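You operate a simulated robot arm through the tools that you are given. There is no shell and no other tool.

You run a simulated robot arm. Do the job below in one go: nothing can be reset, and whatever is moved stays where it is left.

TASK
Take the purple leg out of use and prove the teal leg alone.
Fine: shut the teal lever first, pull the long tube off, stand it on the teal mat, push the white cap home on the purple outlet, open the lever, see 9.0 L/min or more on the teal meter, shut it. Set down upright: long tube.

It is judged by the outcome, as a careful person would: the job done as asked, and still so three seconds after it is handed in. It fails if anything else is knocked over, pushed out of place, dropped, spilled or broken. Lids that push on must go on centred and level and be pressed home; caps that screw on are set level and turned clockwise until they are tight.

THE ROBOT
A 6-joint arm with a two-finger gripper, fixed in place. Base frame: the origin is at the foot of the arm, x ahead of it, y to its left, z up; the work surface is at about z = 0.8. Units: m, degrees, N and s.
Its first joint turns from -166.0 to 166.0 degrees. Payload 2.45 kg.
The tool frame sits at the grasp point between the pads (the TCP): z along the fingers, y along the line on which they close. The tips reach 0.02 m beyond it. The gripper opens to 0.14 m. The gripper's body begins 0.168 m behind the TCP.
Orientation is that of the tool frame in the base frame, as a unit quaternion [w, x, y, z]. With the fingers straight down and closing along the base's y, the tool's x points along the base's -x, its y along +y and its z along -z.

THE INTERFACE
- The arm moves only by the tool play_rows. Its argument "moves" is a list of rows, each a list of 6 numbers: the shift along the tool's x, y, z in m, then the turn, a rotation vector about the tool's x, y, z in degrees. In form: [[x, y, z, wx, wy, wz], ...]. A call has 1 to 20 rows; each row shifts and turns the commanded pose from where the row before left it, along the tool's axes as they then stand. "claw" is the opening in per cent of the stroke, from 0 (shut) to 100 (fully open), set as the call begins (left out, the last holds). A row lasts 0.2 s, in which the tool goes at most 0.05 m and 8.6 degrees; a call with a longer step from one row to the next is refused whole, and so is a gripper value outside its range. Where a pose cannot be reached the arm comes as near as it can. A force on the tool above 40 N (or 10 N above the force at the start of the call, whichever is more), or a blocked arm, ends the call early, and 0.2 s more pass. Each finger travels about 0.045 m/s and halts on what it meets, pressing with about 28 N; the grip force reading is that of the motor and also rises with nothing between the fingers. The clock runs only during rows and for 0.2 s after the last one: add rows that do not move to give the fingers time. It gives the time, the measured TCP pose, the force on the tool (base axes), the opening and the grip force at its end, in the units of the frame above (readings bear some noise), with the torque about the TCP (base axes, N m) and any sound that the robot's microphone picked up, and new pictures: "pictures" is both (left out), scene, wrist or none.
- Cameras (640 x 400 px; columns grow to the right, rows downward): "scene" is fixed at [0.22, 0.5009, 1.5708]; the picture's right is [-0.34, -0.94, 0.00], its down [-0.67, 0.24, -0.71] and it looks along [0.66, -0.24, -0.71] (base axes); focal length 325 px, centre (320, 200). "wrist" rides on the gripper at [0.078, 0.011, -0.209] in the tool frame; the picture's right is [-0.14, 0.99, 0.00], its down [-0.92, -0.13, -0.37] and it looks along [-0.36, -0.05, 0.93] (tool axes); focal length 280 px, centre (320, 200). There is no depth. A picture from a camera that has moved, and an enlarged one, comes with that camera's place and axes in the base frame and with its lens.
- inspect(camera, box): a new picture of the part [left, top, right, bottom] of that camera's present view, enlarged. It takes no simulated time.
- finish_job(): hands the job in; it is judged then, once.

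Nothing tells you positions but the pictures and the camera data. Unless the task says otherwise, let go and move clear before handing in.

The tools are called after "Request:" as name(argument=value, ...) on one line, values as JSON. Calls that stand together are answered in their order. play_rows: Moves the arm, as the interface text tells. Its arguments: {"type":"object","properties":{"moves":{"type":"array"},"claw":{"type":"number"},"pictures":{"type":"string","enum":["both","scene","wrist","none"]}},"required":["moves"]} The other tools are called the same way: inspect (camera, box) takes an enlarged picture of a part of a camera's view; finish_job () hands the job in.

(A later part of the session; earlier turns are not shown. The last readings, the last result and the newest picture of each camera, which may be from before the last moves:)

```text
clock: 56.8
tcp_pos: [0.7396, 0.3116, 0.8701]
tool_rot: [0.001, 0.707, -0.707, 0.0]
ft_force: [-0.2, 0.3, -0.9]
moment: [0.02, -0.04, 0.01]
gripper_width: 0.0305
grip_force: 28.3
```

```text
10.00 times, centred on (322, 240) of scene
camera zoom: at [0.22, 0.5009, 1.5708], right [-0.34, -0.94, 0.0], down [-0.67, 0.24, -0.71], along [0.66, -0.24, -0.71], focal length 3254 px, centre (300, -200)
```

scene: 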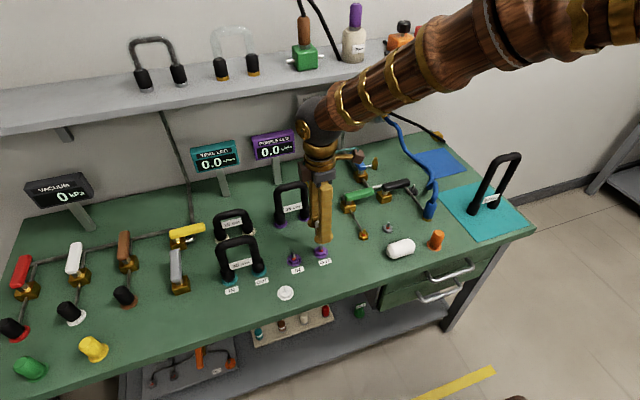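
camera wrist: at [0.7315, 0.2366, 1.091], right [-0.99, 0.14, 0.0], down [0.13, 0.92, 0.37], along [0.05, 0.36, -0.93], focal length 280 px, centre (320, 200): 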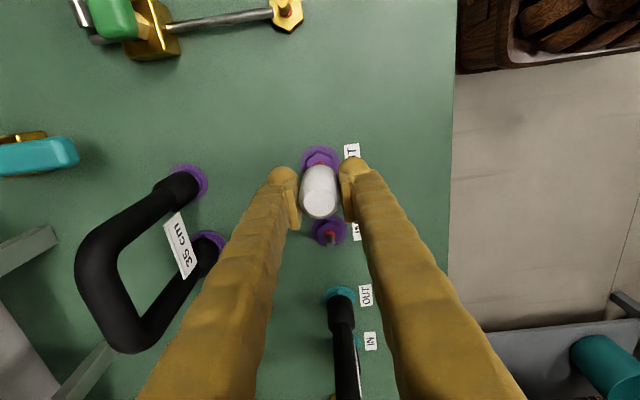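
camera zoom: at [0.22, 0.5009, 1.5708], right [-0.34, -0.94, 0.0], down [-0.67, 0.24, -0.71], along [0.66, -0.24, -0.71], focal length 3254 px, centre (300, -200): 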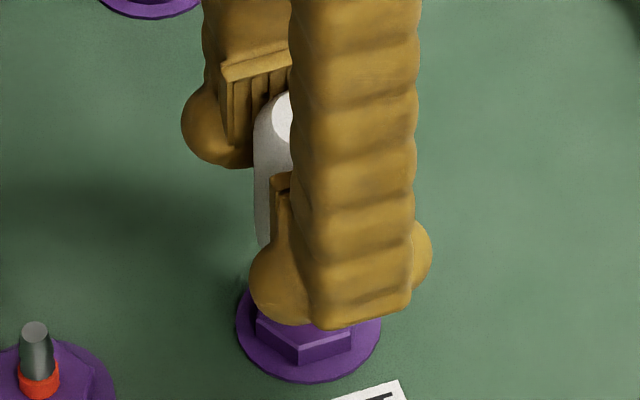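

Aligned to within ~0.2 mm. Now I'll lower onto the nipple in small steps, checking the force.

Request:
play_rows(moves=[[0, 0, 0.003, 0, 0, 0], [0, 0, 0.003, 0, 0, 0], [0, 0, 0.003, 0, 0, 0], [0, 0, 0, 0, 0, 0]], pictures="none")

Request:
inspect(camera="scene", box=[306, 220, 338, 260])

```text
clock: 57.8
tcp_pos: [0.7408, 0.3107, 0.8626]
tool_rot: [0.0, -0.707, 0.707, 0.0]
ft_force: [-0.4, 0.3, -1.0]
moment: [-0.01, 0.0, 0.0]
gripper_width: 0.0304
grip_force: 27.9
```

```text
10.00 times, centred on (322, 240) of scene
camera zoom: at [0.22, 0.5009, 1.5708], right [-0.34, -0.94, 0.0], down [-0.67, 0.24, -0.71], along [0.66, -0.24, -0.71], focal length 3254 px, centre (300, -200)
```

zoom: 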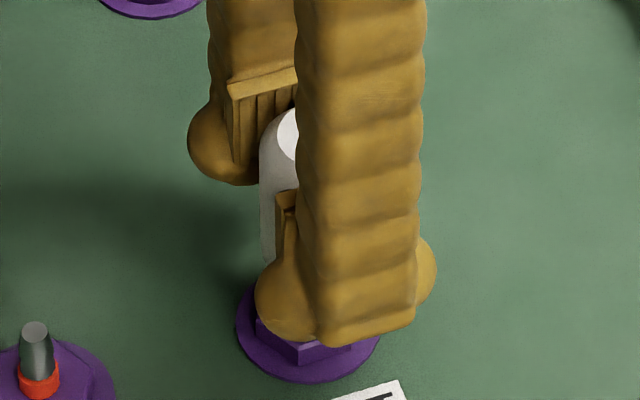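

A 1.5 mm lateral drift appeared; correcting before engaging.

Request:
play_rows(moves=[[-0.0013, 0, 0, 0, 0, 0], [0, 0, 0, 0, 0, 0], [0, 0, 0, 0, 0, 0]], pictures="none")

Request:
inspect(camera="scene", box=[306, 220, 338, 260])

Request:
inspect(camera="wrist", box=[270, 120, 370, 220])

```text
clock: 58.6
tcp_pos: [0.7399, 0.3103, 0.8615]
tool_rot: [0.0, -0.707, 0.708, 0.0]
ft_force: [-0.2, 0.5, 0.3]
moment: [0.03, -0.01, 0.03]
gripper_width: 0.0309
grip_force: 28.0
```

```text
10.00 times, centred on (322, 240) of scene
camera zoom: at [0.22, 0.5009, 1.5708], right [-0.34, -0.94, 0.0], down [-0.67, 0.24, -0.71], along [0.66, -0.24, -0.71], focal length 3254 px, centre (300, -200)
```

zoom: 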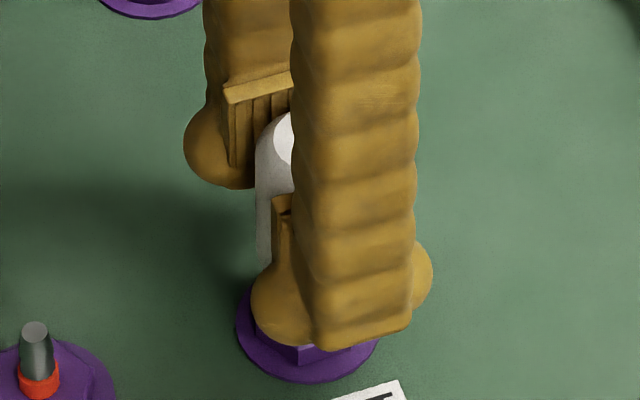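

```text
4.00 times, centred on (320, 170) of wrist
camera zoom: at [0.7312, 0.2335, 1.0702], right [-0.99, 0.14, 0.0], down [0.13, 0.92, 0.37], along [0.05, 0.36, -0.93], focal length 1122 px, centre (320, 320)
```

zoom: 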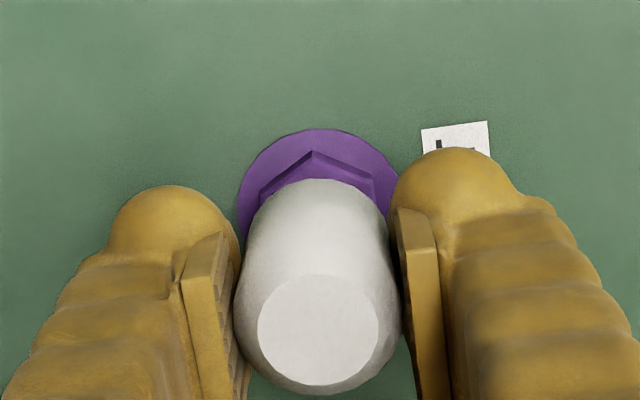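

Request:
play_rows(moves=[[0, 0, 0.002, 0, 0, 0], [0, 0, 0.003, 0, 0, 0], [0, 0, 0.003, 0, 0, 0], [0, 0, 0, 0, 0, 0]], pictures="none")

Request:
inspect(camera="scene", box=[306, 220, 338, 260])

```text
clock: 59.6
tcp_pos: [0.7394, 0.3117, 0.8544]
tool_rot: [0.0, 0.707, -0.707, 0.0]
ft_force: [-0.5, -0.3, 3.3]
moment: [0.0, -0.03, 0.01]
gripper_width: 0.0306
grip_force: 28.4
```

```text
10.00 times, centred on (322, 240) of scene
camera zoom: at [0.22, 0.5009, 1.5708], right [-0.34, -0.94, 0.0], down [-0.67, 0.24, -0.71], along [0.66, -0.24, -0.71], focal length 3254 px, centre (300, -200)
```

zoom: 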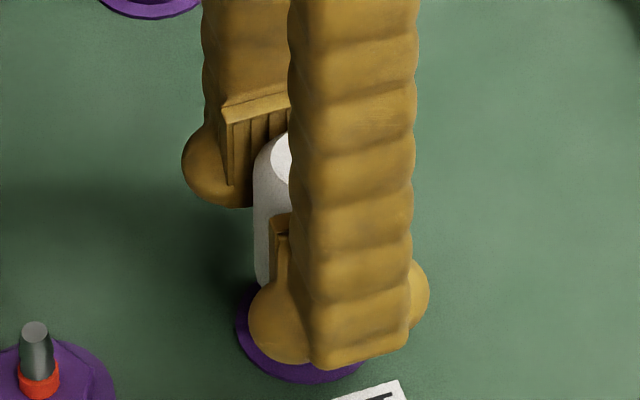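

The cap is engaging (3 N) and still centred. Continuing to press down gradually.

Request:
play_rows(moves=[[0, 0, 0.003, 0, 0, 0], [0, 0, 0.003, 0, 0, 0], [0, 0, 0, 0, 0, 0]], pictures="none")

Request:
inspect(camera="scene", box=[306, 220, 338, 260])

```text
clock: 60.4
tcp_pos: [0.7388, 0.3112, 0.8486]
tool_rot: [0.001, 0.708, -0.707, 0.0]
ft_force: [-0.3, -0.3, 1.0]
moment: [0.03, 0.01, 0.02]
gripper_width: 0.0303
grip_force: 27.6
```

```text
10.00 times, centred on (322, 240) of scene
camera zoom: at [0.22, 0.5009, 1.5708], right [-0.34, -0.94, 0.0], down [-0.67, 0.24, -0.71], along [0.66, -0.24, -0.71], focal length 3254 px, centre (300, -200)
```

zoom: 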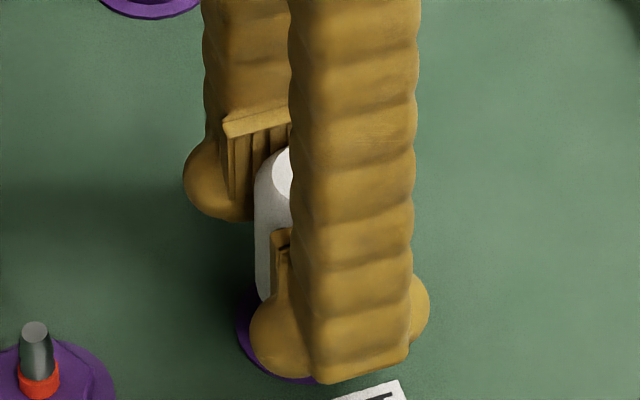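

Request:
play_rows(moves=[[0, 0, 0.003, 0, 0, 0], [0, 0, 0.002, 0, 0, 0], [0, 0, 0, 0, 0, 0]], pictures="none")

```text
clock: 61.2
tcp_pos: [0.7398, 0.3104, 0.8423]
tool_rot: [0.001, -0.707, 0.707, 0.0]
ft_force: [0.3, 0.8, 0.4]
moment: [-0.02, -0.04, 0.02]
gripper_width: 0.0306
grip_force: 27.7
```

Request:
play_rows(moves=[[0, 0, 0.002, 0, 0, 0], [0, 0, 0.002, 0, 0, 0], [0, 0, 0, 0, 0, 0]], pictures="none")

Request:
inspect(camera="scene", box=[306, 220, 338, 260])

```text
clock: 62.0
tcp_pos: [0.7401, 0.3132, 0.8396]
tool_rot: [0.0, 0.707, -0.707, 0.0]
ft_force: [0.6, 0.9, 1.7]
moment: [0.01, 0.01, 0.0]
gripper_width: 0.0304
grip_force: 27.8
```

```text
10.00 times, centred on (322, 240) of scene
camera zoom: at [0.22, 0.5009, 1.5708], right [-0.34, -0.94, 0.0], down [-0.67, 0.24, -0.71], along [0.66, -0.24, -0.71], focal length 3254 px, centre (300, -200)
```

zoom: 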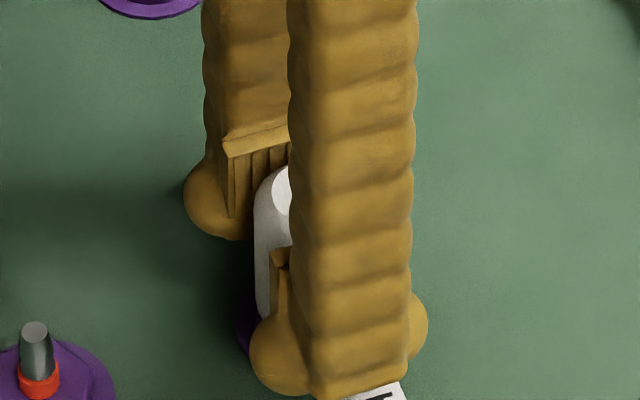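

Request:
play_rows(moves=[[0, 0, 0.002, 0, 0, 0], [0, 0, 0.002, 0, 0, 0], [0, 0, 0, 0, 0, 0]], pictures="none")

```text
clock: 62.8
tcp_pos: [0.7404, 0.311, 0.8376]
tool_rot: [-0.001, 0.707, -0.707, 0.001]
ft_force: [-8.0, 2.8, 37.5]
moment: [-0.01, 0.16, -0.02]
gripper_width: 0.0304
grip_force: 28.1
```

The cap has bottomed firmly (37 N) at the expected height. I'll ease the load, let go, and look at how it sits.

Request:
play_rows(moves=[[0, 0, -0.002, 0, 0, 0], [0, 0, -0.001, 0, 0, 0], [0, 0, 0, 0, 0, 0]], pictures="none")

Request:
play_rows(moves=[[0, 0, 0, 0, 0, 0], [0, 0, 0, 0, 0, 0], [0, 0, 0, 0, 0, 0], [0, 0, 0, 0, 0, 0]], claw=40, pictures="both")

Request:
inspect(camera="scene", box=[301, 220, 341, 260])

Request:
inspect(camera="wrist", box=[270, 120, 370, 220])

```text
clock: 63.6
tcp_pos: [0.7399, 0.312, 0.8385]
tool_rot: [-0.001, -0.707, 0.707, 0.001]
ft_force: [-0.7, 2.1, -7.8]
moment: [0.04, 0.04, 0.0]
gripper_width: 0.0305
grip_force: 27.8
```

```text
clock: 64.6
tcp_pos: [0.7406, 0.3094, 0.839]
tool_rot: [0.0, -0.706, 0.708, 0.0]
ft_force: [0.5, 1.8, 0.0]
moment: [0.02, 0.03, 0.0]
gripper_width: 0.0558
grip_force: 0.0
camera wrist: at [0.7313, 0.2338, 1.0471], right [-0.99, 0.14, 0.0], down [0.13, 0.92, 0.37], along [0.05, 0.36, -0.93], focal length 280 px, centre (320, 200)
```

scene: 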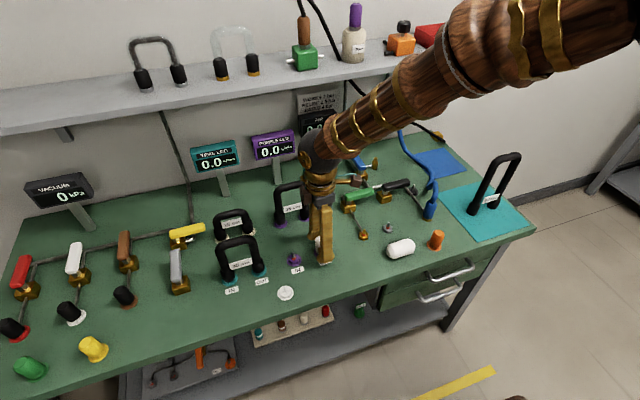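
wrist: 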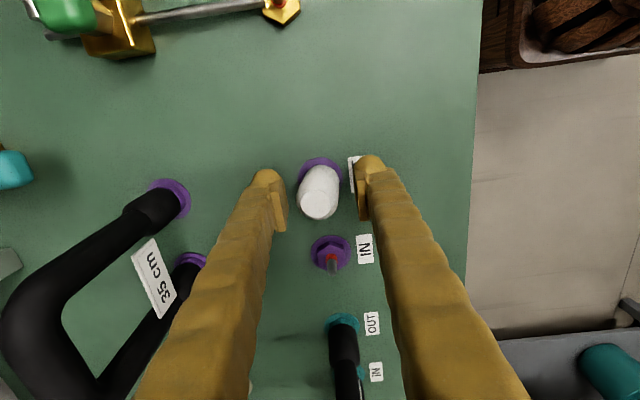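

```text
10.00 times, centred on (321, 240) of scene
camera zoom: at [0.22, 0.5009, 1.5708], right [-0.34, -0.94, 0.0], down [-0.67, 0.24, -0.71], along [0.66, -0.24, -0.71], focal length 3254 px, centre (310, -200)
```

zoom: 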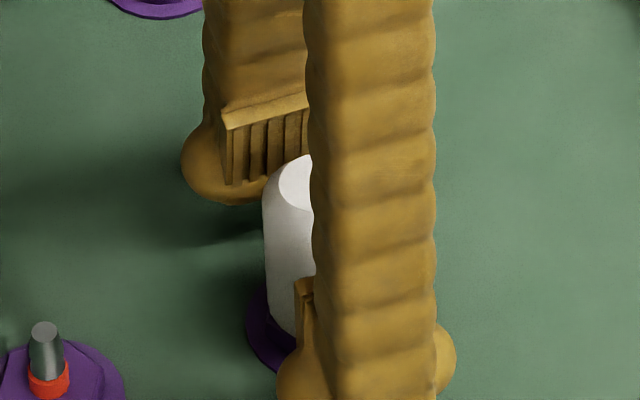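

```text
4.00 times, centred on (320, 170) of wrist
camera zoom: at [0.7313, 0.2338, 1.0471], right [-0.99, 0.14, 0.0], down [0.13, 0.92, 0.37], along [0.05, 0.36, -0.93], focal length 1122 px, centre (320, 320)
```

zoom: 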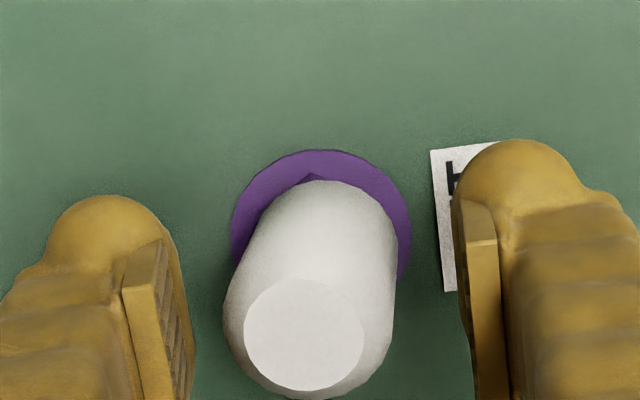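

The cap is on but looks slightly tilted after release. I'll rise clear and look at it properly.

Request:
play_rows(moves=[[0, 0, -0.02, 0, 0, 0], [0, 0, -0.03, 0, 0, 0], [0, 0, -0.03, 0, 0, 0], [0, 0, -0.03, 0, 0, 0], [0, 0, 0, 0, 0, 0]], pictures="both")

Request:
inspect(camera="scene", box=[301, 220, 341, 260])

Request:
inspect(camera="wrist", box=[280, 110, 360, 190])

```text
clock: 65.8
tcp_pos: [0.7419, 0.3106, 0.9472]
tool_rot: [0.0, 0.707, -0.707, 0.0]
ft_force: [0.8, 1.0, -0.9]
moment: [-0.01, 0.04, -0.01]
gripper_width: 0.0559
grip_force: 0.1
camera wrist: at [0.7325, 0.2344, 1.1565], right [-0.99, 0.14, 0.0], down [0.13, 0.92, 0.37], along [0.05, 0.36, -0.93], focal length 280 px, centre (320, 200)
```

scene: 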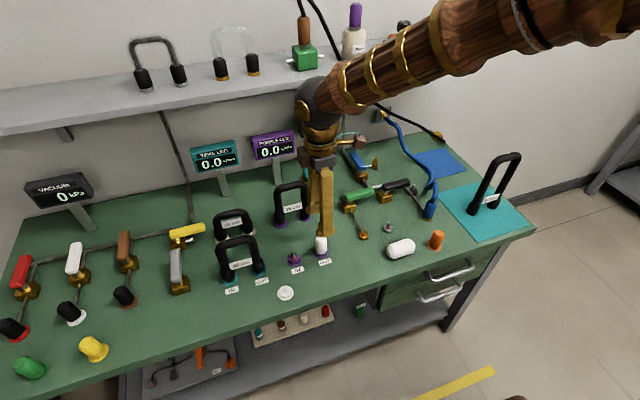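
wrist: 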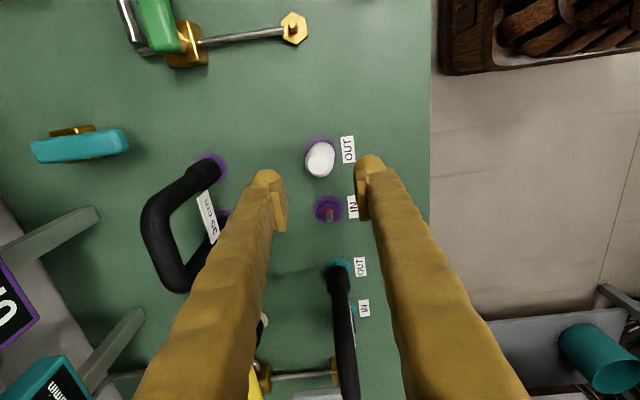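

```text
10.00 times, centred on (321, 240) of scene
camera zoom: at [0.22, 0.5009, 1.5708], right [-0.34, -0.94, 0.0], down [-0.67, 0.24, -0.71], along [0.66, -0.24, -0.71], focal length 3254 px, centre (310, -200)
```

zoom: 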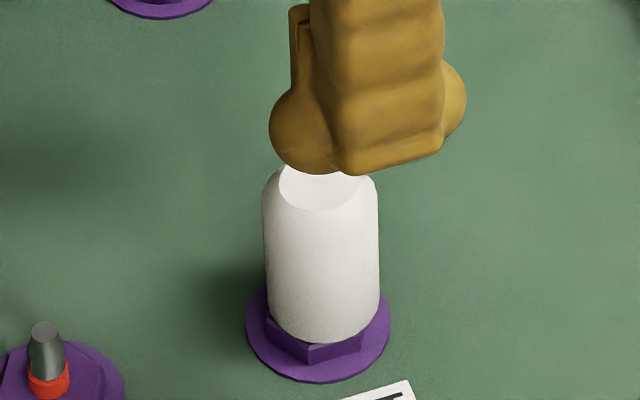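

```text
5.00 times, centred on (320, 150) of wrist
camera zoom: at [0.7325, 0.2344, 1.1565], right [-0.99, 0.14, 0.0], down [0.13, 0.92, 0.37], along [0.05, 0.36, -0.93], focal length 1402 px, centre (320, 450)
```

zoom: 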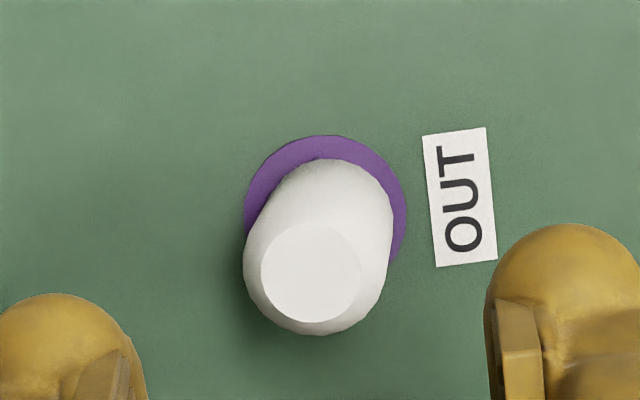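

The cap is seated on the hex but leans about 4° toward +x, so it needs to be pressed level. I'll close the fingers and press straight down on its top, centred on the port.

Request:
play_rows(moves=[[0, 0.0015, 0, 0, 0, 0], [0, 0, 0, 0, 0, 0], [0, 0, 0, 0, 0, 0], [0, 0, 0.02, 0, 0, 0], [0, 0, 0.02, 0, 0, 0], [0, 0, 0.012, 0, 0, 0], [0, 0, 0, 0, 0, 0]], claw=0, pictures="both")

Request:
inspect(camera="scene", box=[301, 220, 341, 260])

Request:
inspect(camera="wrist", box=[280, 130, 360, 210])

```text
clock: 67.4
tcp_pos: [0.7358, 0.3115, 0.8965]
tool_rot: [0.0, 0.707, -0.707, -0.001]
ft_force: [0.3, -0.6, 0.2]
moment: [0.01, -0.01, -0.01]
gripper_width: 0.0003
grip_force: 28.7
camera wrist: at [0.7271, 0.2342, 1.1044], right [-0.99, 0.14, 0.0], down [0.13, 0.92, 0.37], along [0.05, 0.36, -0.93], focal length 280 px, centre (320, 200)
```

scene: 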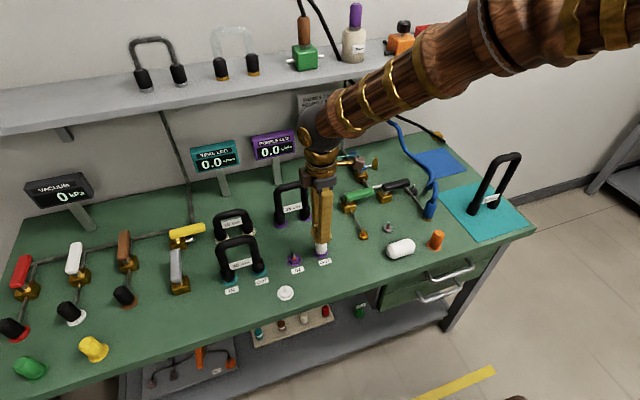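
wrist: 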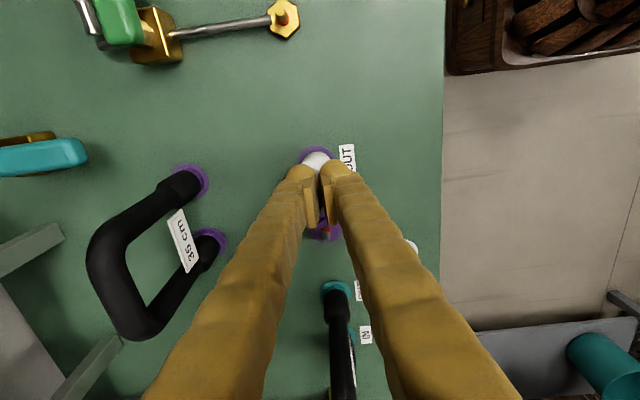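

```text
10.00 times, centred on (321, 240) of scene
camera zoom: at [0.22, 0.5009, 1.5708], right [-0.34, -0.94, 0.0], down [-0.67, 0.24, -0.71], along [0.66, -0.24, -0.71], focal length 3254 px, centre (310, -200)
```

zoom: 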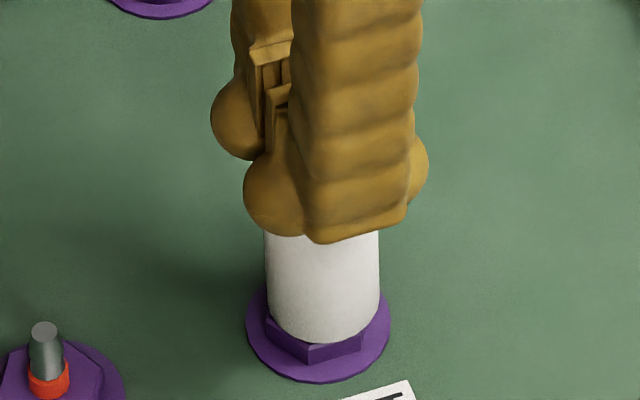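

```text
5.00 times, centred on (320, 170) of wrist
camera zoom: at [0.7271, 0.2342, 1.1044], right [-0.99, 0.14, 0.0], down [0.13, 0.92, 0.37], along [0.05, 0.36, -0.93], focal length 1402 px, centre (320, 350)
```

zoom: 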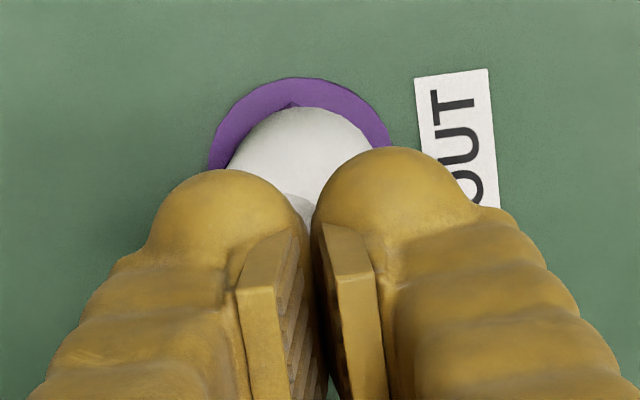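

The tool ended up about 4–5 mm toward −x of the port axis, so I'll correct before pressing.

Request:
play_rows(moves=[[0, -0.0045, 0, 0, 0, 0], [0, 0, 0, 0, 0, 0], [0, 0, 0, 0, 0, 0]], pictures="wrist")

Request:
inspect(camera="scene", box=[301, 220, 341, 260])

Request:
inspect(camera="wrist", box=[280, 130, 360, 210])

```text
clock: 68.2
tcp_pos: [0.7407, 0.3119, 0.896]
tool_rot: [0.001, 0.707, -0.707, 0.0]
ft_force: [-0.2, -0.1, 0.1]
moment: [0.02, 0.01, -0.03]
gripper_width: 0.0
grip_force: 27.9
camera wrist: at [0.7326, 0.2341, 1.1048], right [-0.99, 0.14, 0.0], down [0.13, 0.92, 0.37], along [0.05, 0.36, -0.93], focal length 280 px, centre (320, 200)
```

wrist: 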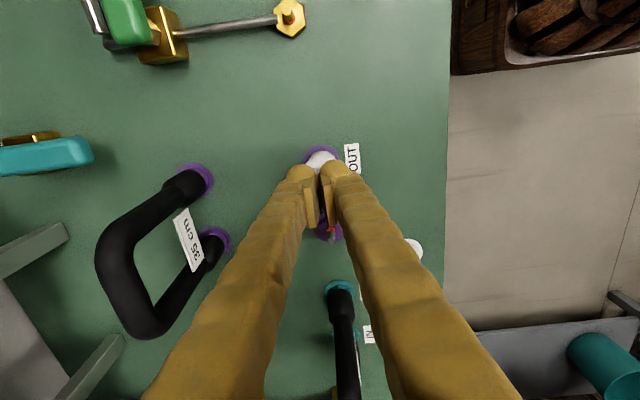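

```text
10.00 times, centred on (321, 240) of scene
camera zoom: at [0.22, 0.5009, 1.5708], right [-0.34, -0.94, 0.0], down [-0.67, 0.24, -0.71], along [0.66, -0.24, -0.71], focal length 3254 px, centre (310, -200)
```

zoom: 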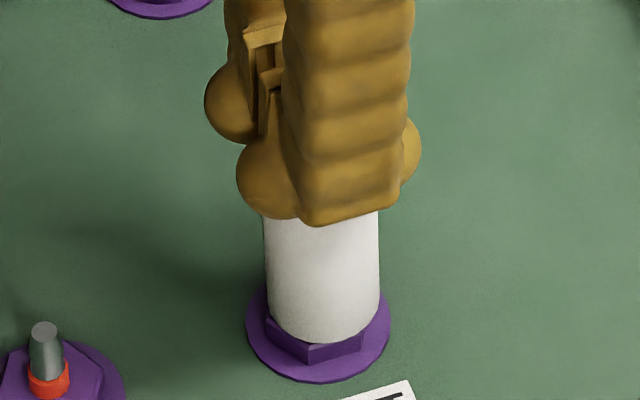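

```text
5.00 times, centred on (320, 170) of wrist
camera zoom: at [0.7326, 0.2341, 1.1048], right [-0.99, 0.14, 0.0], down [0.13, 0.92, 0.37], along [0.05, 0.36, -0.93], focal length 1402 px, centre (320, 350)
```

zoom: 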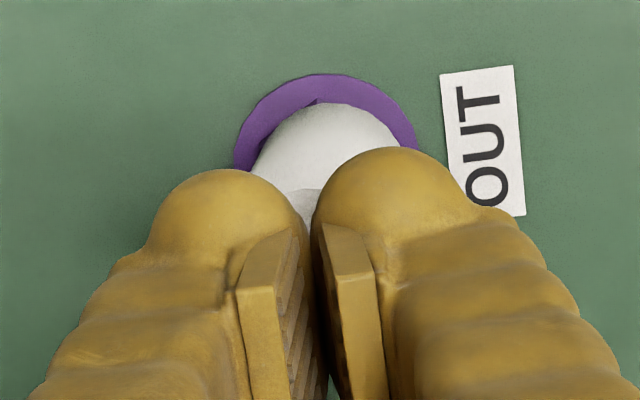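

Request:
play_rows(moves=[[0, 0.001, 0, 0, 0, 0], [0, 0, 0.004, 0, 0, 0], [0, 0, 0.004, 0, 0, 0], [0, 0, 0.003, 0, 0, 0], [0, 0, 0, 0, 0, 0]], pictures="none")

Request:
inspect(camera="scene", box=[301, 220, 341, 260])

Request:
inspect(camera="wrist", box=[280, 130, 360, 210])

```text
clock: 69.4
tcp_pos: [0.7418, 0.3122, 0.8867]
tool_rot: [0.0, -0.707, 0.707, 0.0]
ft_force: [-0.9, 0.1, -0.3]
moment: [0.04, -0.04, -0.03]
gripper_width: 0.0
grip_force: 28.1
```

```text
10.00 times, centred on (321, 240) of scene
camera zoom: at [0.22, 0.5009, 1.5708], right [-0.34, -0.94, 0.0], down [-0.67, 0.24, -0.71], along [0.66, -0.24, -0.71], focal length 3254 px, centre (310, -200)
```

zoom: 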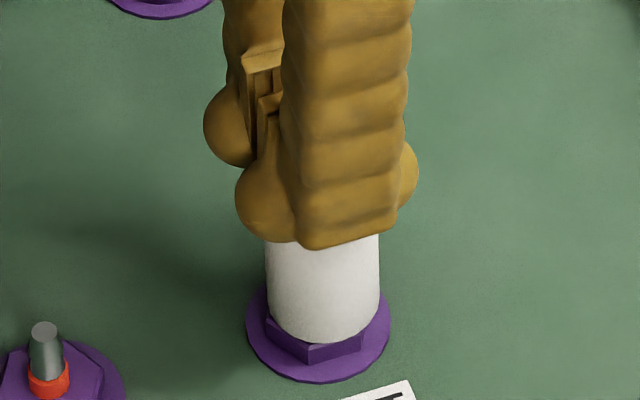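

```text
5.00 times, centred on (320, 170) of wrist
camera zoom: at [0.7328, 0.2346, 1.0947], right [-0.99, 0.14, 0.0], down [0.13, 0.92, 0.37], along [0.05, 0.36, -0.93], focal length 1402 px, centre (320, 350)
```

zoom: 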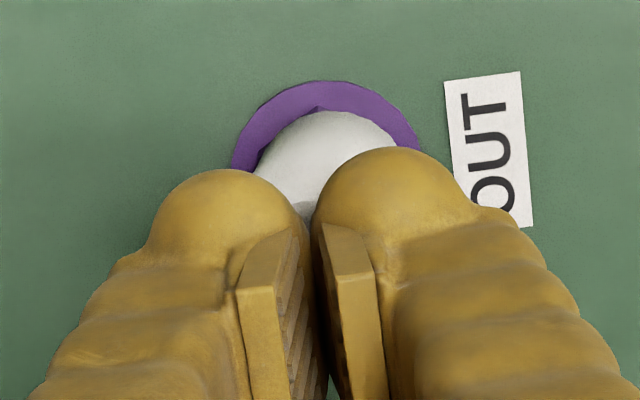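

Request:
play_rows(moves=[[0, 0.002, 0.002, 0, 0, 0], [0, 0, 0.002, 0, 0, 0], [0, 0, 0.002, 0, 0, 0], [0, 0, 0, 0, 0, 0]], pictures="none")

```text
clock: 70.4
tcp_pos: [0.7399, 0.312, 0.8802]
tool_rot: [0.0, -0.707, 0.707, -0.001]
ft_force: [-10.0, -0.2, 21.4]
moment: [-0.08, 0.37, -0.05]
gripper_width: 0.0
grip_force: 27.9
```

Request:
play_rows(moves=[[0, 0, 0.0015, 0, 0, 0], [0, 0, 0, 0, 0, 0], [0, 0, 0, 0, 0, 0]], pictures="none")

Request:
inspect(camera="scene", box=[301, 220, 341, 260])

```text
clock: 70.8
tcp_pos: [0.7405, 0.3119, 0.8801]
tool_rot: [0.001, -0.707, 0.707, -0.001]
ft_force: [-4.4, 0.2, 9.1]
moment: [0.0, 0.14, 0.01]
gripper_width: 0.0
grip_force: 27.8
stopped in row 2: the force on the tool passed its limit at 45 N (the readings are from after the stop); the commanded pose is now the measured one
```

```text
10.00 times, centred on (321, 240) of scene
camera zoom: at [0.22, 0.5009, 1.5708], right [-0.34, -0.94, 0.0], down [-0.67, 0.24, -0.71], along [0.66, -0.24, -0.71], focal length 3254 px, centre (310, -200)
```

zoom: 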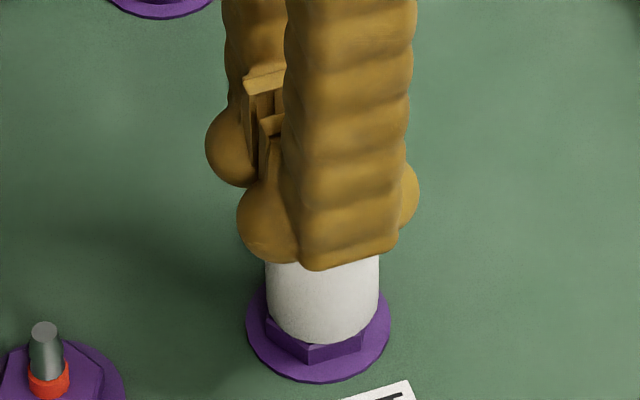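

The press reached the 45 N limit. I'll lift off and inspect the cap's attitude.

Request:
play_rows(moves=[[0, 0, -0.01, 0, 0, 0], [0, 0, -0.03, 0, 0, 0], [0, 0, -0.04, 0, 0, 0], [0, 0, -0.04, 0, 0, 0], [0, 0, 0, 0, 0, 0]], claw=45, pictures="wrist")

Request:
inspect(camera="scene", box=[301, 220, 341, 260])

Request:
inspect(camera="wrist", box=[280, 110, 360, 190])

```text
clock: 72.0
tcp_pos: [0.7427, 0.312, 0.9998]
tool_rot: [0.0, -0.707, 0.707, 0.001]
ft_force: [0.7, 0.0, -0.2]
moment: [-0.01, 0.01, -0.01]
gripper_width: 0.0629
grip_force: 0.0
camera wrist: at [0.7337, 0.2345, 1.2073], right [-0.99, 0.14, 0.0], down [0.13, 0.92, 0.37], along [0.05, 0.37, -0.93], focal length 280 px, centre (320, 200)
```

wrist: 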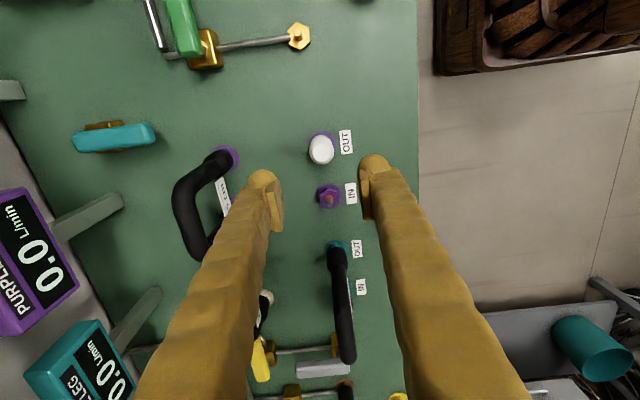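

```text
10.00 times, centred on (321, 240) of scene
camera zoom: at [0.22, 0.5009, 1.5708], right [-0.34, -0.94, 0.0], down [-0.67, 0.24, -0.71], along [0.66, -0.24, -0.71], focal length 3254 px, centre (310, -200)
```

zoom: 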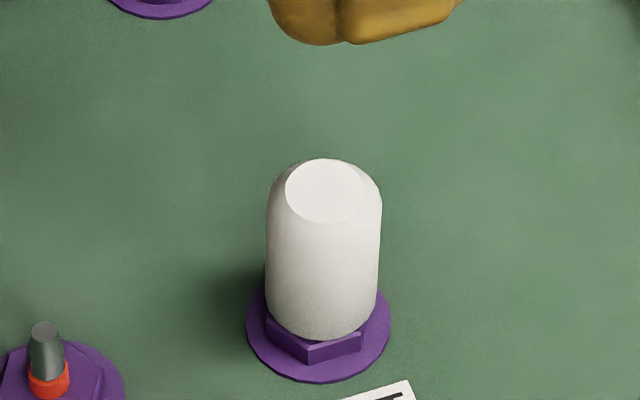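

```text
5.00 times, centred on (320, 150) of wrist
camera zoom: at [0.7337, 0.2345, 1.2073], right [-0.99, 0.14, 0.0], down [0.13, 0.92, 0.37], along [0.05, 0.37, -0.93], focal length 1402 px, centre (320, 450)
```

zoom: 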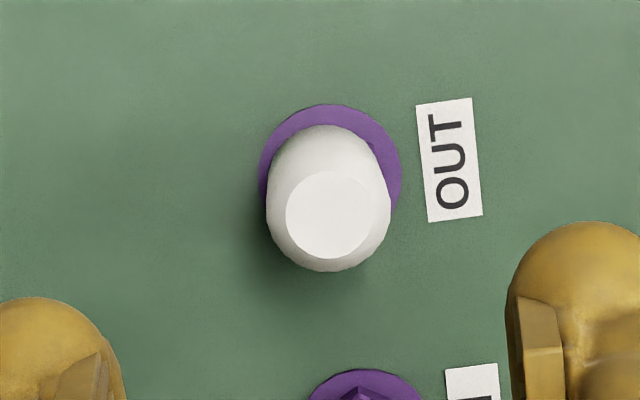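

The cap is now nearly level (about 1°) and seated on the hex. I'll do one more centred press to be certain it is home and flush.

Request:
play_rows(moves=[[0, 0.0025, 0, 0, 0, 0], [0, 0, 0, 0, 0, 0], [0, 0, 0, 0, 0, 0], [0, 0, 0, 0, 0, 0], [0, 0, 0.03, 0, 0, 0], [0, 0, 0.04, 0, 0, 0], [0, 0, 0.034, 0, 0, 0], [0, 0, 0, 0, 0, 0]], claw=0, pictures="none")

Request:
inspect(camera="scene", box=[301, 220, 341, 260])

Request:
inspect(camera="wrist", box=[280, 130, 360, 210])

```text
clock: 73.8
tcp_pos: [0.7395, 0.3098, 0.8948]
tool_rot: [0.0, -0.707, 0.707, 0.0]
ft_force: [0.2, 0.1, 0.9]
moment: [-0.01, 0.0, -0.04]
gripper_width: 0.0001
grip_force: 28.2
```

```text
10.00 times, centred on (321, 240) of scene
camera zoom: at [0.22, 0.5009, 1.5708], right [-0.34, -0.94, 0.0], down [-0.67, 0.24, -0.71], along [0.66, -0.24, -0.71], focal length 3254 px, centre (310, -200)
```

zoom: 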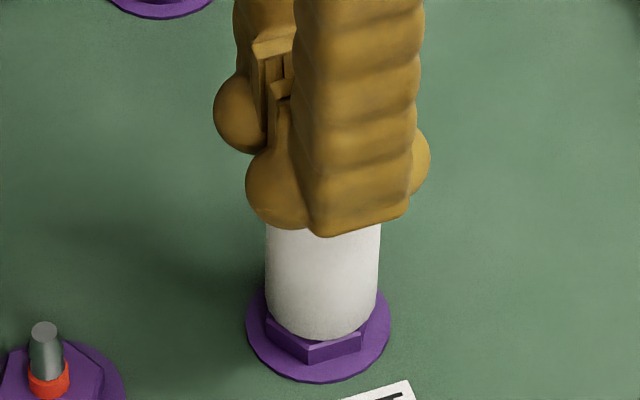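

```text
5.00 times, centred on (320, 170) of wrist
camera zoom: at [0.7295, 0.2325, 1.1033], right [-0.99, 0.14, 0.0], down [0.13, 0.92, 0.37], along [0.05, 0.37, -0.93], focal length 1402 px, centre (320, 350)
```

zoom: 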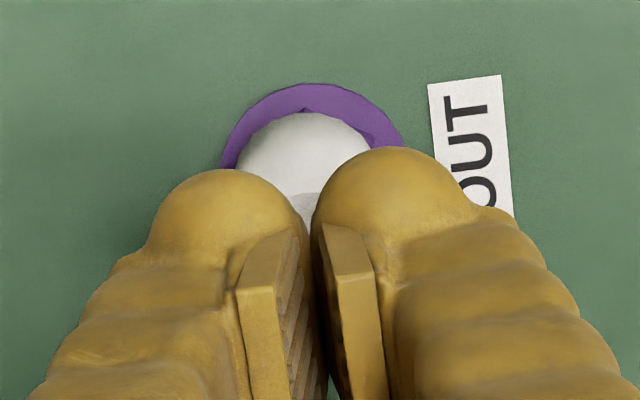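

Request:
play_rows(moves=[[-0.0022, -0.0018, 0, 0, 0, 0], [0, 0, 0.004, 0, 0, 0], [0, 0, 0.004, 0, 0, 0], [0, 0, 0, 0, 0, 0]], pictures="none")

Request:
inspect(camera="scene", box=[301, 220, 341, 260])

Request:
inspect(camera="wrist", box=[280, 130, 360, 210])

```text
clock: 74.8
tcp_pos: [0.7392, 0.3142, 0.8877]
tool_rot: [0.0, 0.707, -0.707, 0.0]
ft_force: [0.0, 0.4, -0.8]
moment: [-0.01, -0.01, -0.04]
gripper_width: 0.0
grip_force: 27.9
```

```text
10.00 times, centred on (321, 240) of scene
camera zoom: at [0.22, 0.5009, 1.5708], right [-0.34, -0.94, 0.0], down [-0.67, 0.24, -0.71], along [0.66, -0.24, -0.71], focal length 3254 px, centre (310, -200)
```

zoom: 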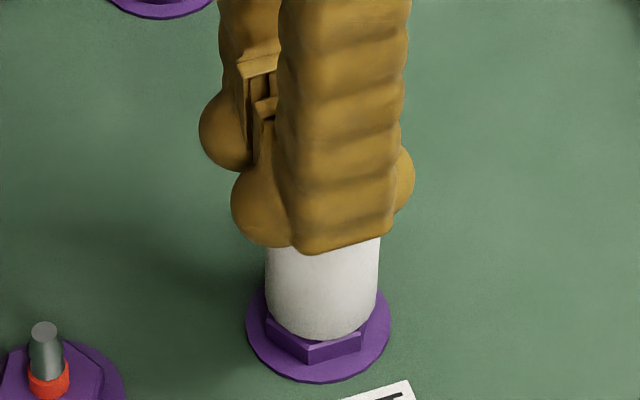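

```text
5.00 times, centred on (320, 170) of wrist
camera zoom: at [0.7303, 0.2364, 1.0964], right [-0.99, 0.14, 0.0], down [0.13, 0.92, 0.37], along [0.05, 0.37, -0.93], focal length 1402 px, centre (320, 350)
```

zoom: 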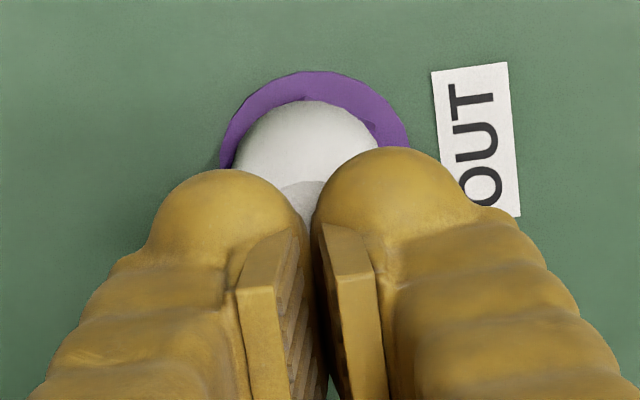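

Request:
play_rows(moves=[[0, 0, 0.003, 0, 0, 0], [0, 0, 0.002, 0, 0, 0], [0, 0, 0.0015, 0, 0, 0], [0, 0, 0, 0, 0, 0]], pictures="none")

```text
clock: 75.8
tcp_pos: [0.7397, 0.3142, 0.8799]
tool_rot: [0.0, -0.707, 0.707, 0.0]
ft_force: [-0.4, -0.3, 0.4]
moment: [0.0, -0.01, 0.0]
gripper_width: 0.0
grip_force: 28.1
```

Request:
play_rows(moves=[[0, 0, 0.001, 0, 0, 0], [0, 0, 0.001, 0, 0, 0], [0, 0, 0, 0, 0, 0]], pictures="none")

```text
clock: 76.6
tcp_pos: [0.7412, 0.3145, 0.8798]
tool_rot: [0.001, -0.707, 0.707, -0.001]
ft_force: [0.0, -3.3, 14.5]
moment: [-0.1, 0.03, 0.0]
gripper_width: 0.0061
grip_force: 27.8
```

Request:
inspect(camera="scene", box=[301, 220, 341, 260])

Request:
inspect(camera="wrist", box=[280, 130, 360, 210])

```text
10.00 times, centred on (321, 240) of scene
camera zoom: at [0.22, 0.5009, 1.5708], right [-0.34, -0.94, 0.0], down [-0.67, 0.24, -0.71], along [0.66, -0.24, -0.71], focal length 3254 px, centre (310, -200)
```

zoom: 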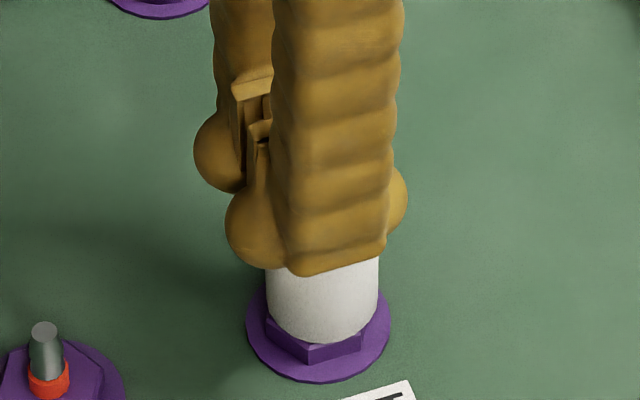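

```text
5.00 times, centred on (320, 170) of wrist
camera zoom: at [0.7307, 0.238, 1.0871], right [-0.99, 0.14, 0.0], down [0.13, 0.92, 0.37], along [0.05, 0.37, -0.93], focal length 1402 px, centre (320, 350)
```

zoom: 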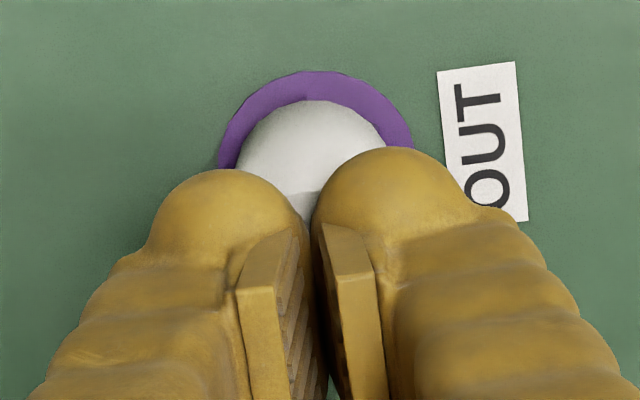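

Request:
play_rows(moves=[[0.003, 0, -0.002, 0, 0, 0], [0, 0, 0, 0, 0, 0], [0, 0, 0, 0, 0, 0]], pictures="none")

Request:
play_rows(moves=[[0, 0, 0.0015, 0, 0, 0], [0, 0, 0.0015, 0, 0, 0], [0, 0, 0, 0, 0, 0]], pictures="none")

Request:
inspect(camera="scene", box=[301, 220, 341, 260])

```text
clock: 77.4
tcp_pos: [0.7396, 0.3122, 0.8805]
tool_rot: [0.0, -0.707, 0.707, 0.0]
ft_force: [0.0, -0.5, 0.0]
moment: [-0.02, 0.0, 0.02]
gripper_width: 0.0
grip_force: 28.1
```

```text
clock: 78.2
tcp_pos: [0.7399, 0.3126, 0.8776]
tool_rot: [0.001, -0.707, 0.708, 0.0]
ft_force: [2.2, -3.9, 18.5]
moment: [-0.16, 0.01, -0.01]
gripper_width: 0.006
grip_force: 28.1
```

```text
10.00 times, centred on (321, 240) of scene
camera zoom: at [0.22, 0.5009, 1.5708], right [-0.34, -0.94, 0.0], down [-0.67, 0.24, -0.71], along [0.66, -0.24, -0.71], focal length 3254 px, centre (310, -200)
```

zoom: 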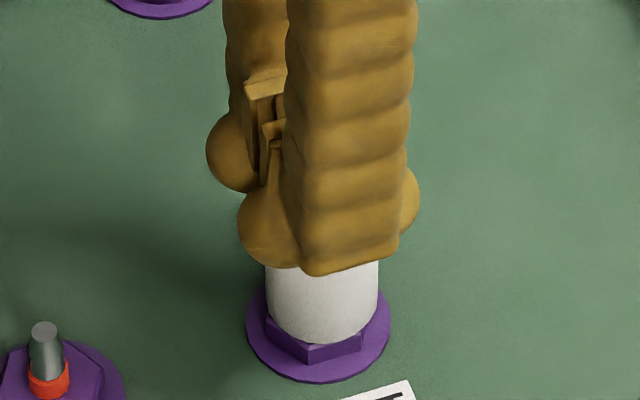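

Request:
play_rows(moves=[[0, 0, 0.001, 0, 0, 0], [0, 0, 0.001, 0, 0, 0], [0, 0, 0, 0, 0, 0]], pictures="none")

```text
clock: 78.7
tcp_pos: [0.7395, 0.312, 0.879]
tool_rot: [-0.001, 0.707, -0.707, 0.0]
ft_force: [-4.1, -2.6, 11.5]
moment: [-0.04, 0.12, 0.03]
gripper_width: 0.0059
grip_force: 27.9
stopped in row 2: the force on the tool passed its limit at 45 N (the readings are from after the stop); the commanded pose is now the measured one
```

Request:
play_rows(moves=[[0, 0, -0.01, 0, 0, 0], [0, 0, -0.03, 0, 0, 0], [0, 0, -0.04, 0, 0, 0], [0, 0, -0.04, 0, 0, 0], [0, 0, 0, 0, 0, 0]], claw=25, pictures="wrist")

Request:
inspect(camera="scene", box=[301, 220, 341, 260])

Request:
inspect(camera="wrist", box=[280, 110, 360, 190])

```text
clock: 79.9
tcp_pos: [0.7398, 0.313, 1.0011]
tool_rot: [0.001, -0.707, 0.707, 0.001]
ft_force: [0.4, -0.1, 0.5]
moment: [0.02, -0.01, 0.01]
gripper_width: 0.0352
grip_force: 0.1
camera wrist: at [0.7297, 0.2361, 1.2091], right [-0.99, 0.14, 0.0], down [0.13, 0.92, 0.37], along [0.05, 0.37, -0.93], focal length 280 px, centre (320, 200)
```

wrist: 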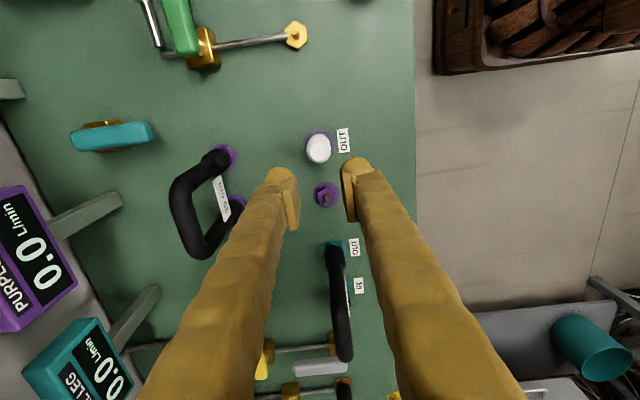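

```text
10.00 times, centred on (321, 240) of scene
camera zoom: at [0.22, 0.5009, 1.5708], right [-0.34, -0.94, 0.0], down [-0.67, 0.24, -0.71], along [0.66, -0.24, -0.71], focal length 3254 px, centre (310, -200)
```

zoom: 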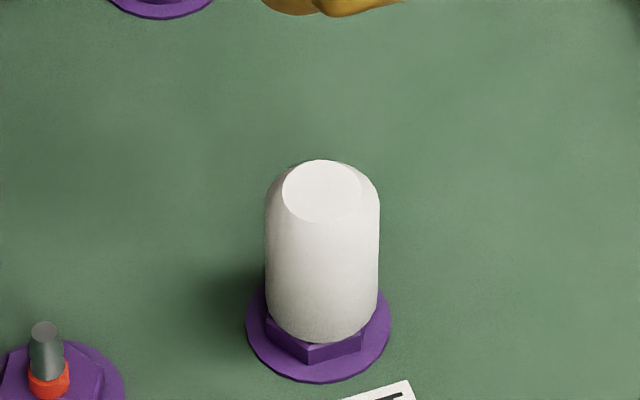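

```text
5.00 times, centred on (320, 150) of wrist
camera zoom: at [0.7297, 0.2361, 1.2091], right [-0.99, 0.14, 0.0], down [0.13, 0.92, 0.37], along [0.05, 0.37, -0.93], focal length 1402 px, centre (320, 450)
```

zoom: 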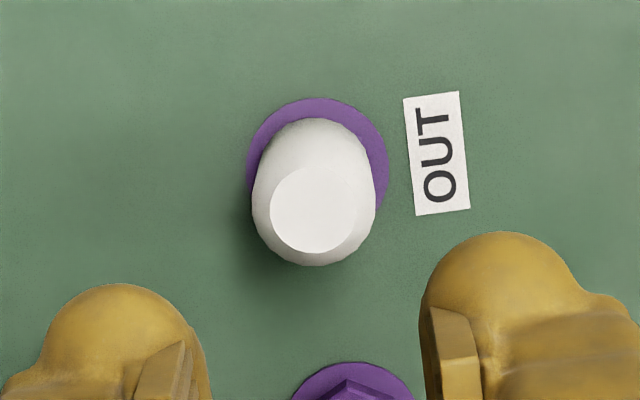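

The cap now sits level (within about 1°) and centred on the hex of the purple OUT port. Next I'll go back to the teal lever with the earlier straddling posture to open it.

Request:
play_rows(moves=[[0, 0, -0.0375, 0, 0, 0], [0, 0, -0.0375, 0, 0, 0], [0, 0, -0.0375, 0, 0, 0], [0, 0, -0.0375, 0, 0, 0], [0, 0, 0, 0, 0, 8.2], [0, 0, 0, 0, 0, 8.2], [0, 0, 0, 0, 0, 8.2], [0, 0, 0, 0, 0, 8.2], [0, 0, 0, 0, 0, 8.2], [0, 0, 0, 0, 0, 8.2], [0, 0, 0, 0, 0, 8.2], [0, 0, 0, 0, 0, 8.2], [0, 0, 0, 0, 0, 8.2], [0, 0, 0, 0, 0, 8.2], [0, 0, 0, 0, 0, 8.0], [-0.035, -0.0135, 0.0075, 0, 0, 0], [-0.035, -0.0135, 0.0075, 0, 0, 0], [-0.035, -0.0135, 0.0075, 0, 0, 0], [-0.035, -0.0135, 0.0075, 0, 0, 0], [0, 0, 0, 0, 0, 0]], claw=32, pictures="both")

```text
clock: 84.1
tcp_pos: [0.8812, 0.2616, 1.1163]
tool_rot: [0.001, 0.001, 1.0, 0.0]
ft_force: [-0.3, -0.3, 0.4]
moment: [0.0, 0.0, 0.01]
gripper_width: 0.0446
grip_force: 0.0
camera wrist: at [0.8034, 0.2736, 1.324], right [0.14, 0.99, 0.0], down [0.92, -0.13, 0.37], along [0.37, -0.05, -0.93], focal length 280 px, centre (320, 200)
```

scene: 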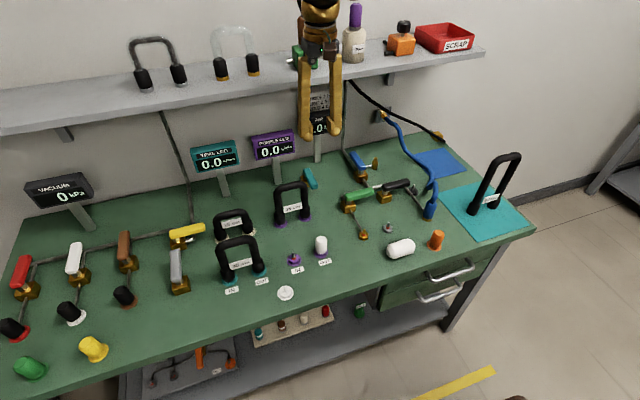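
wrist: 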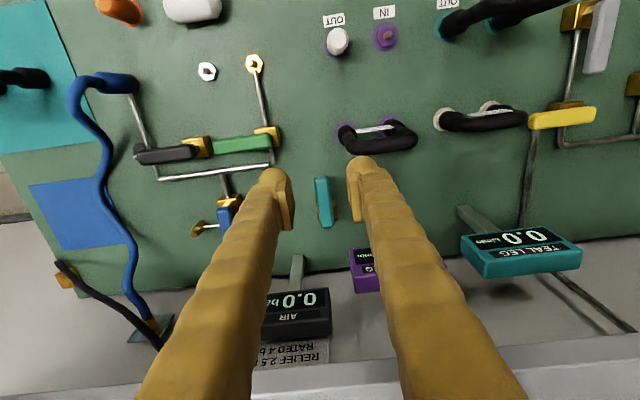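

Request:
play_rows(moves=[[0, 0, 0, 0, -6.7, 0], [0, 0, 0, 0, -6.7, 0], [0, 0, 0, 0, -6.6, 0], [-0.0143, -0.0012, 0.0407, 0, 0, 0], [-0.0143, -0.0012, 0.0407, 0, 0, 0], [-0.0143, -0.0012, 0.0407, 0, 0, 0], [0, 0, 0, 0, 0, 0], [0, 0, 0, 0, 0, 0]], pictures="wrist")

Request:
inspect(camera="wrist", box=[240, 80, 400, 240])

```text
clock: 85.9
tcp_pos: [0.9605, 0.2562, 1.0175]
tool_rot: [0.174, 0.0, 0.985, 0.0]
ft_force: [0.2, -0.7, 1.6]
moment: [-0.01, 0.0, -0.01]
gripper_width: 0.0449
grip_force: 0.0
camera wrist: at [0.8172, 0.2676, 1.1856], right [0.13, 0.99, 0.05], down [0.74, -0.13, 0.66], along [0.66, -0.05, -0.75], focal length 280 px, centre (320, 200)
```

wrist: 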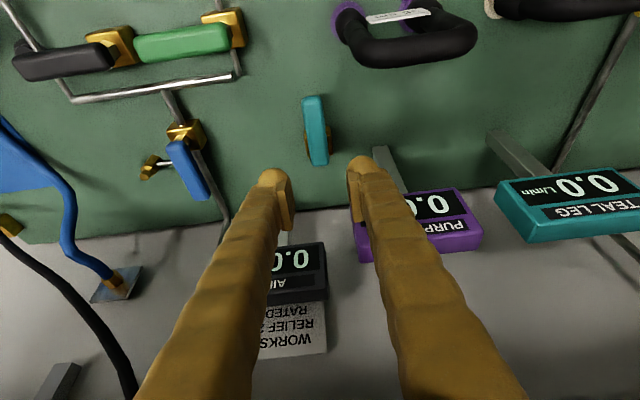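

```text
2.50 times, centred on (320, 160) of wrist
camera zoom: at [0.8172, 0.2676, 1.1856], right [0.13, 0.99, 0.05], down [0.74, -0.13, 0.66], along [0.66, -0.05, -0.75], focal length 701 px, centre (320, 300)
```

zoom: 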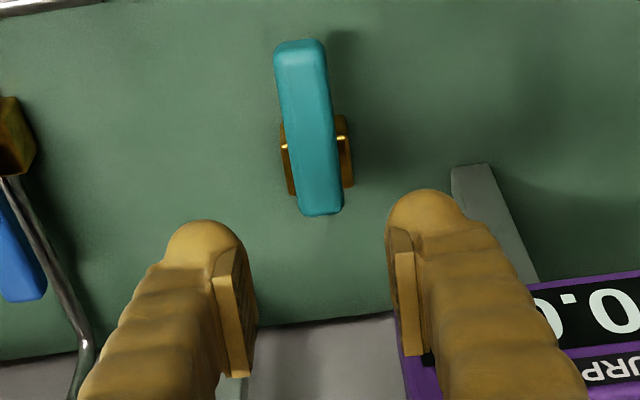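

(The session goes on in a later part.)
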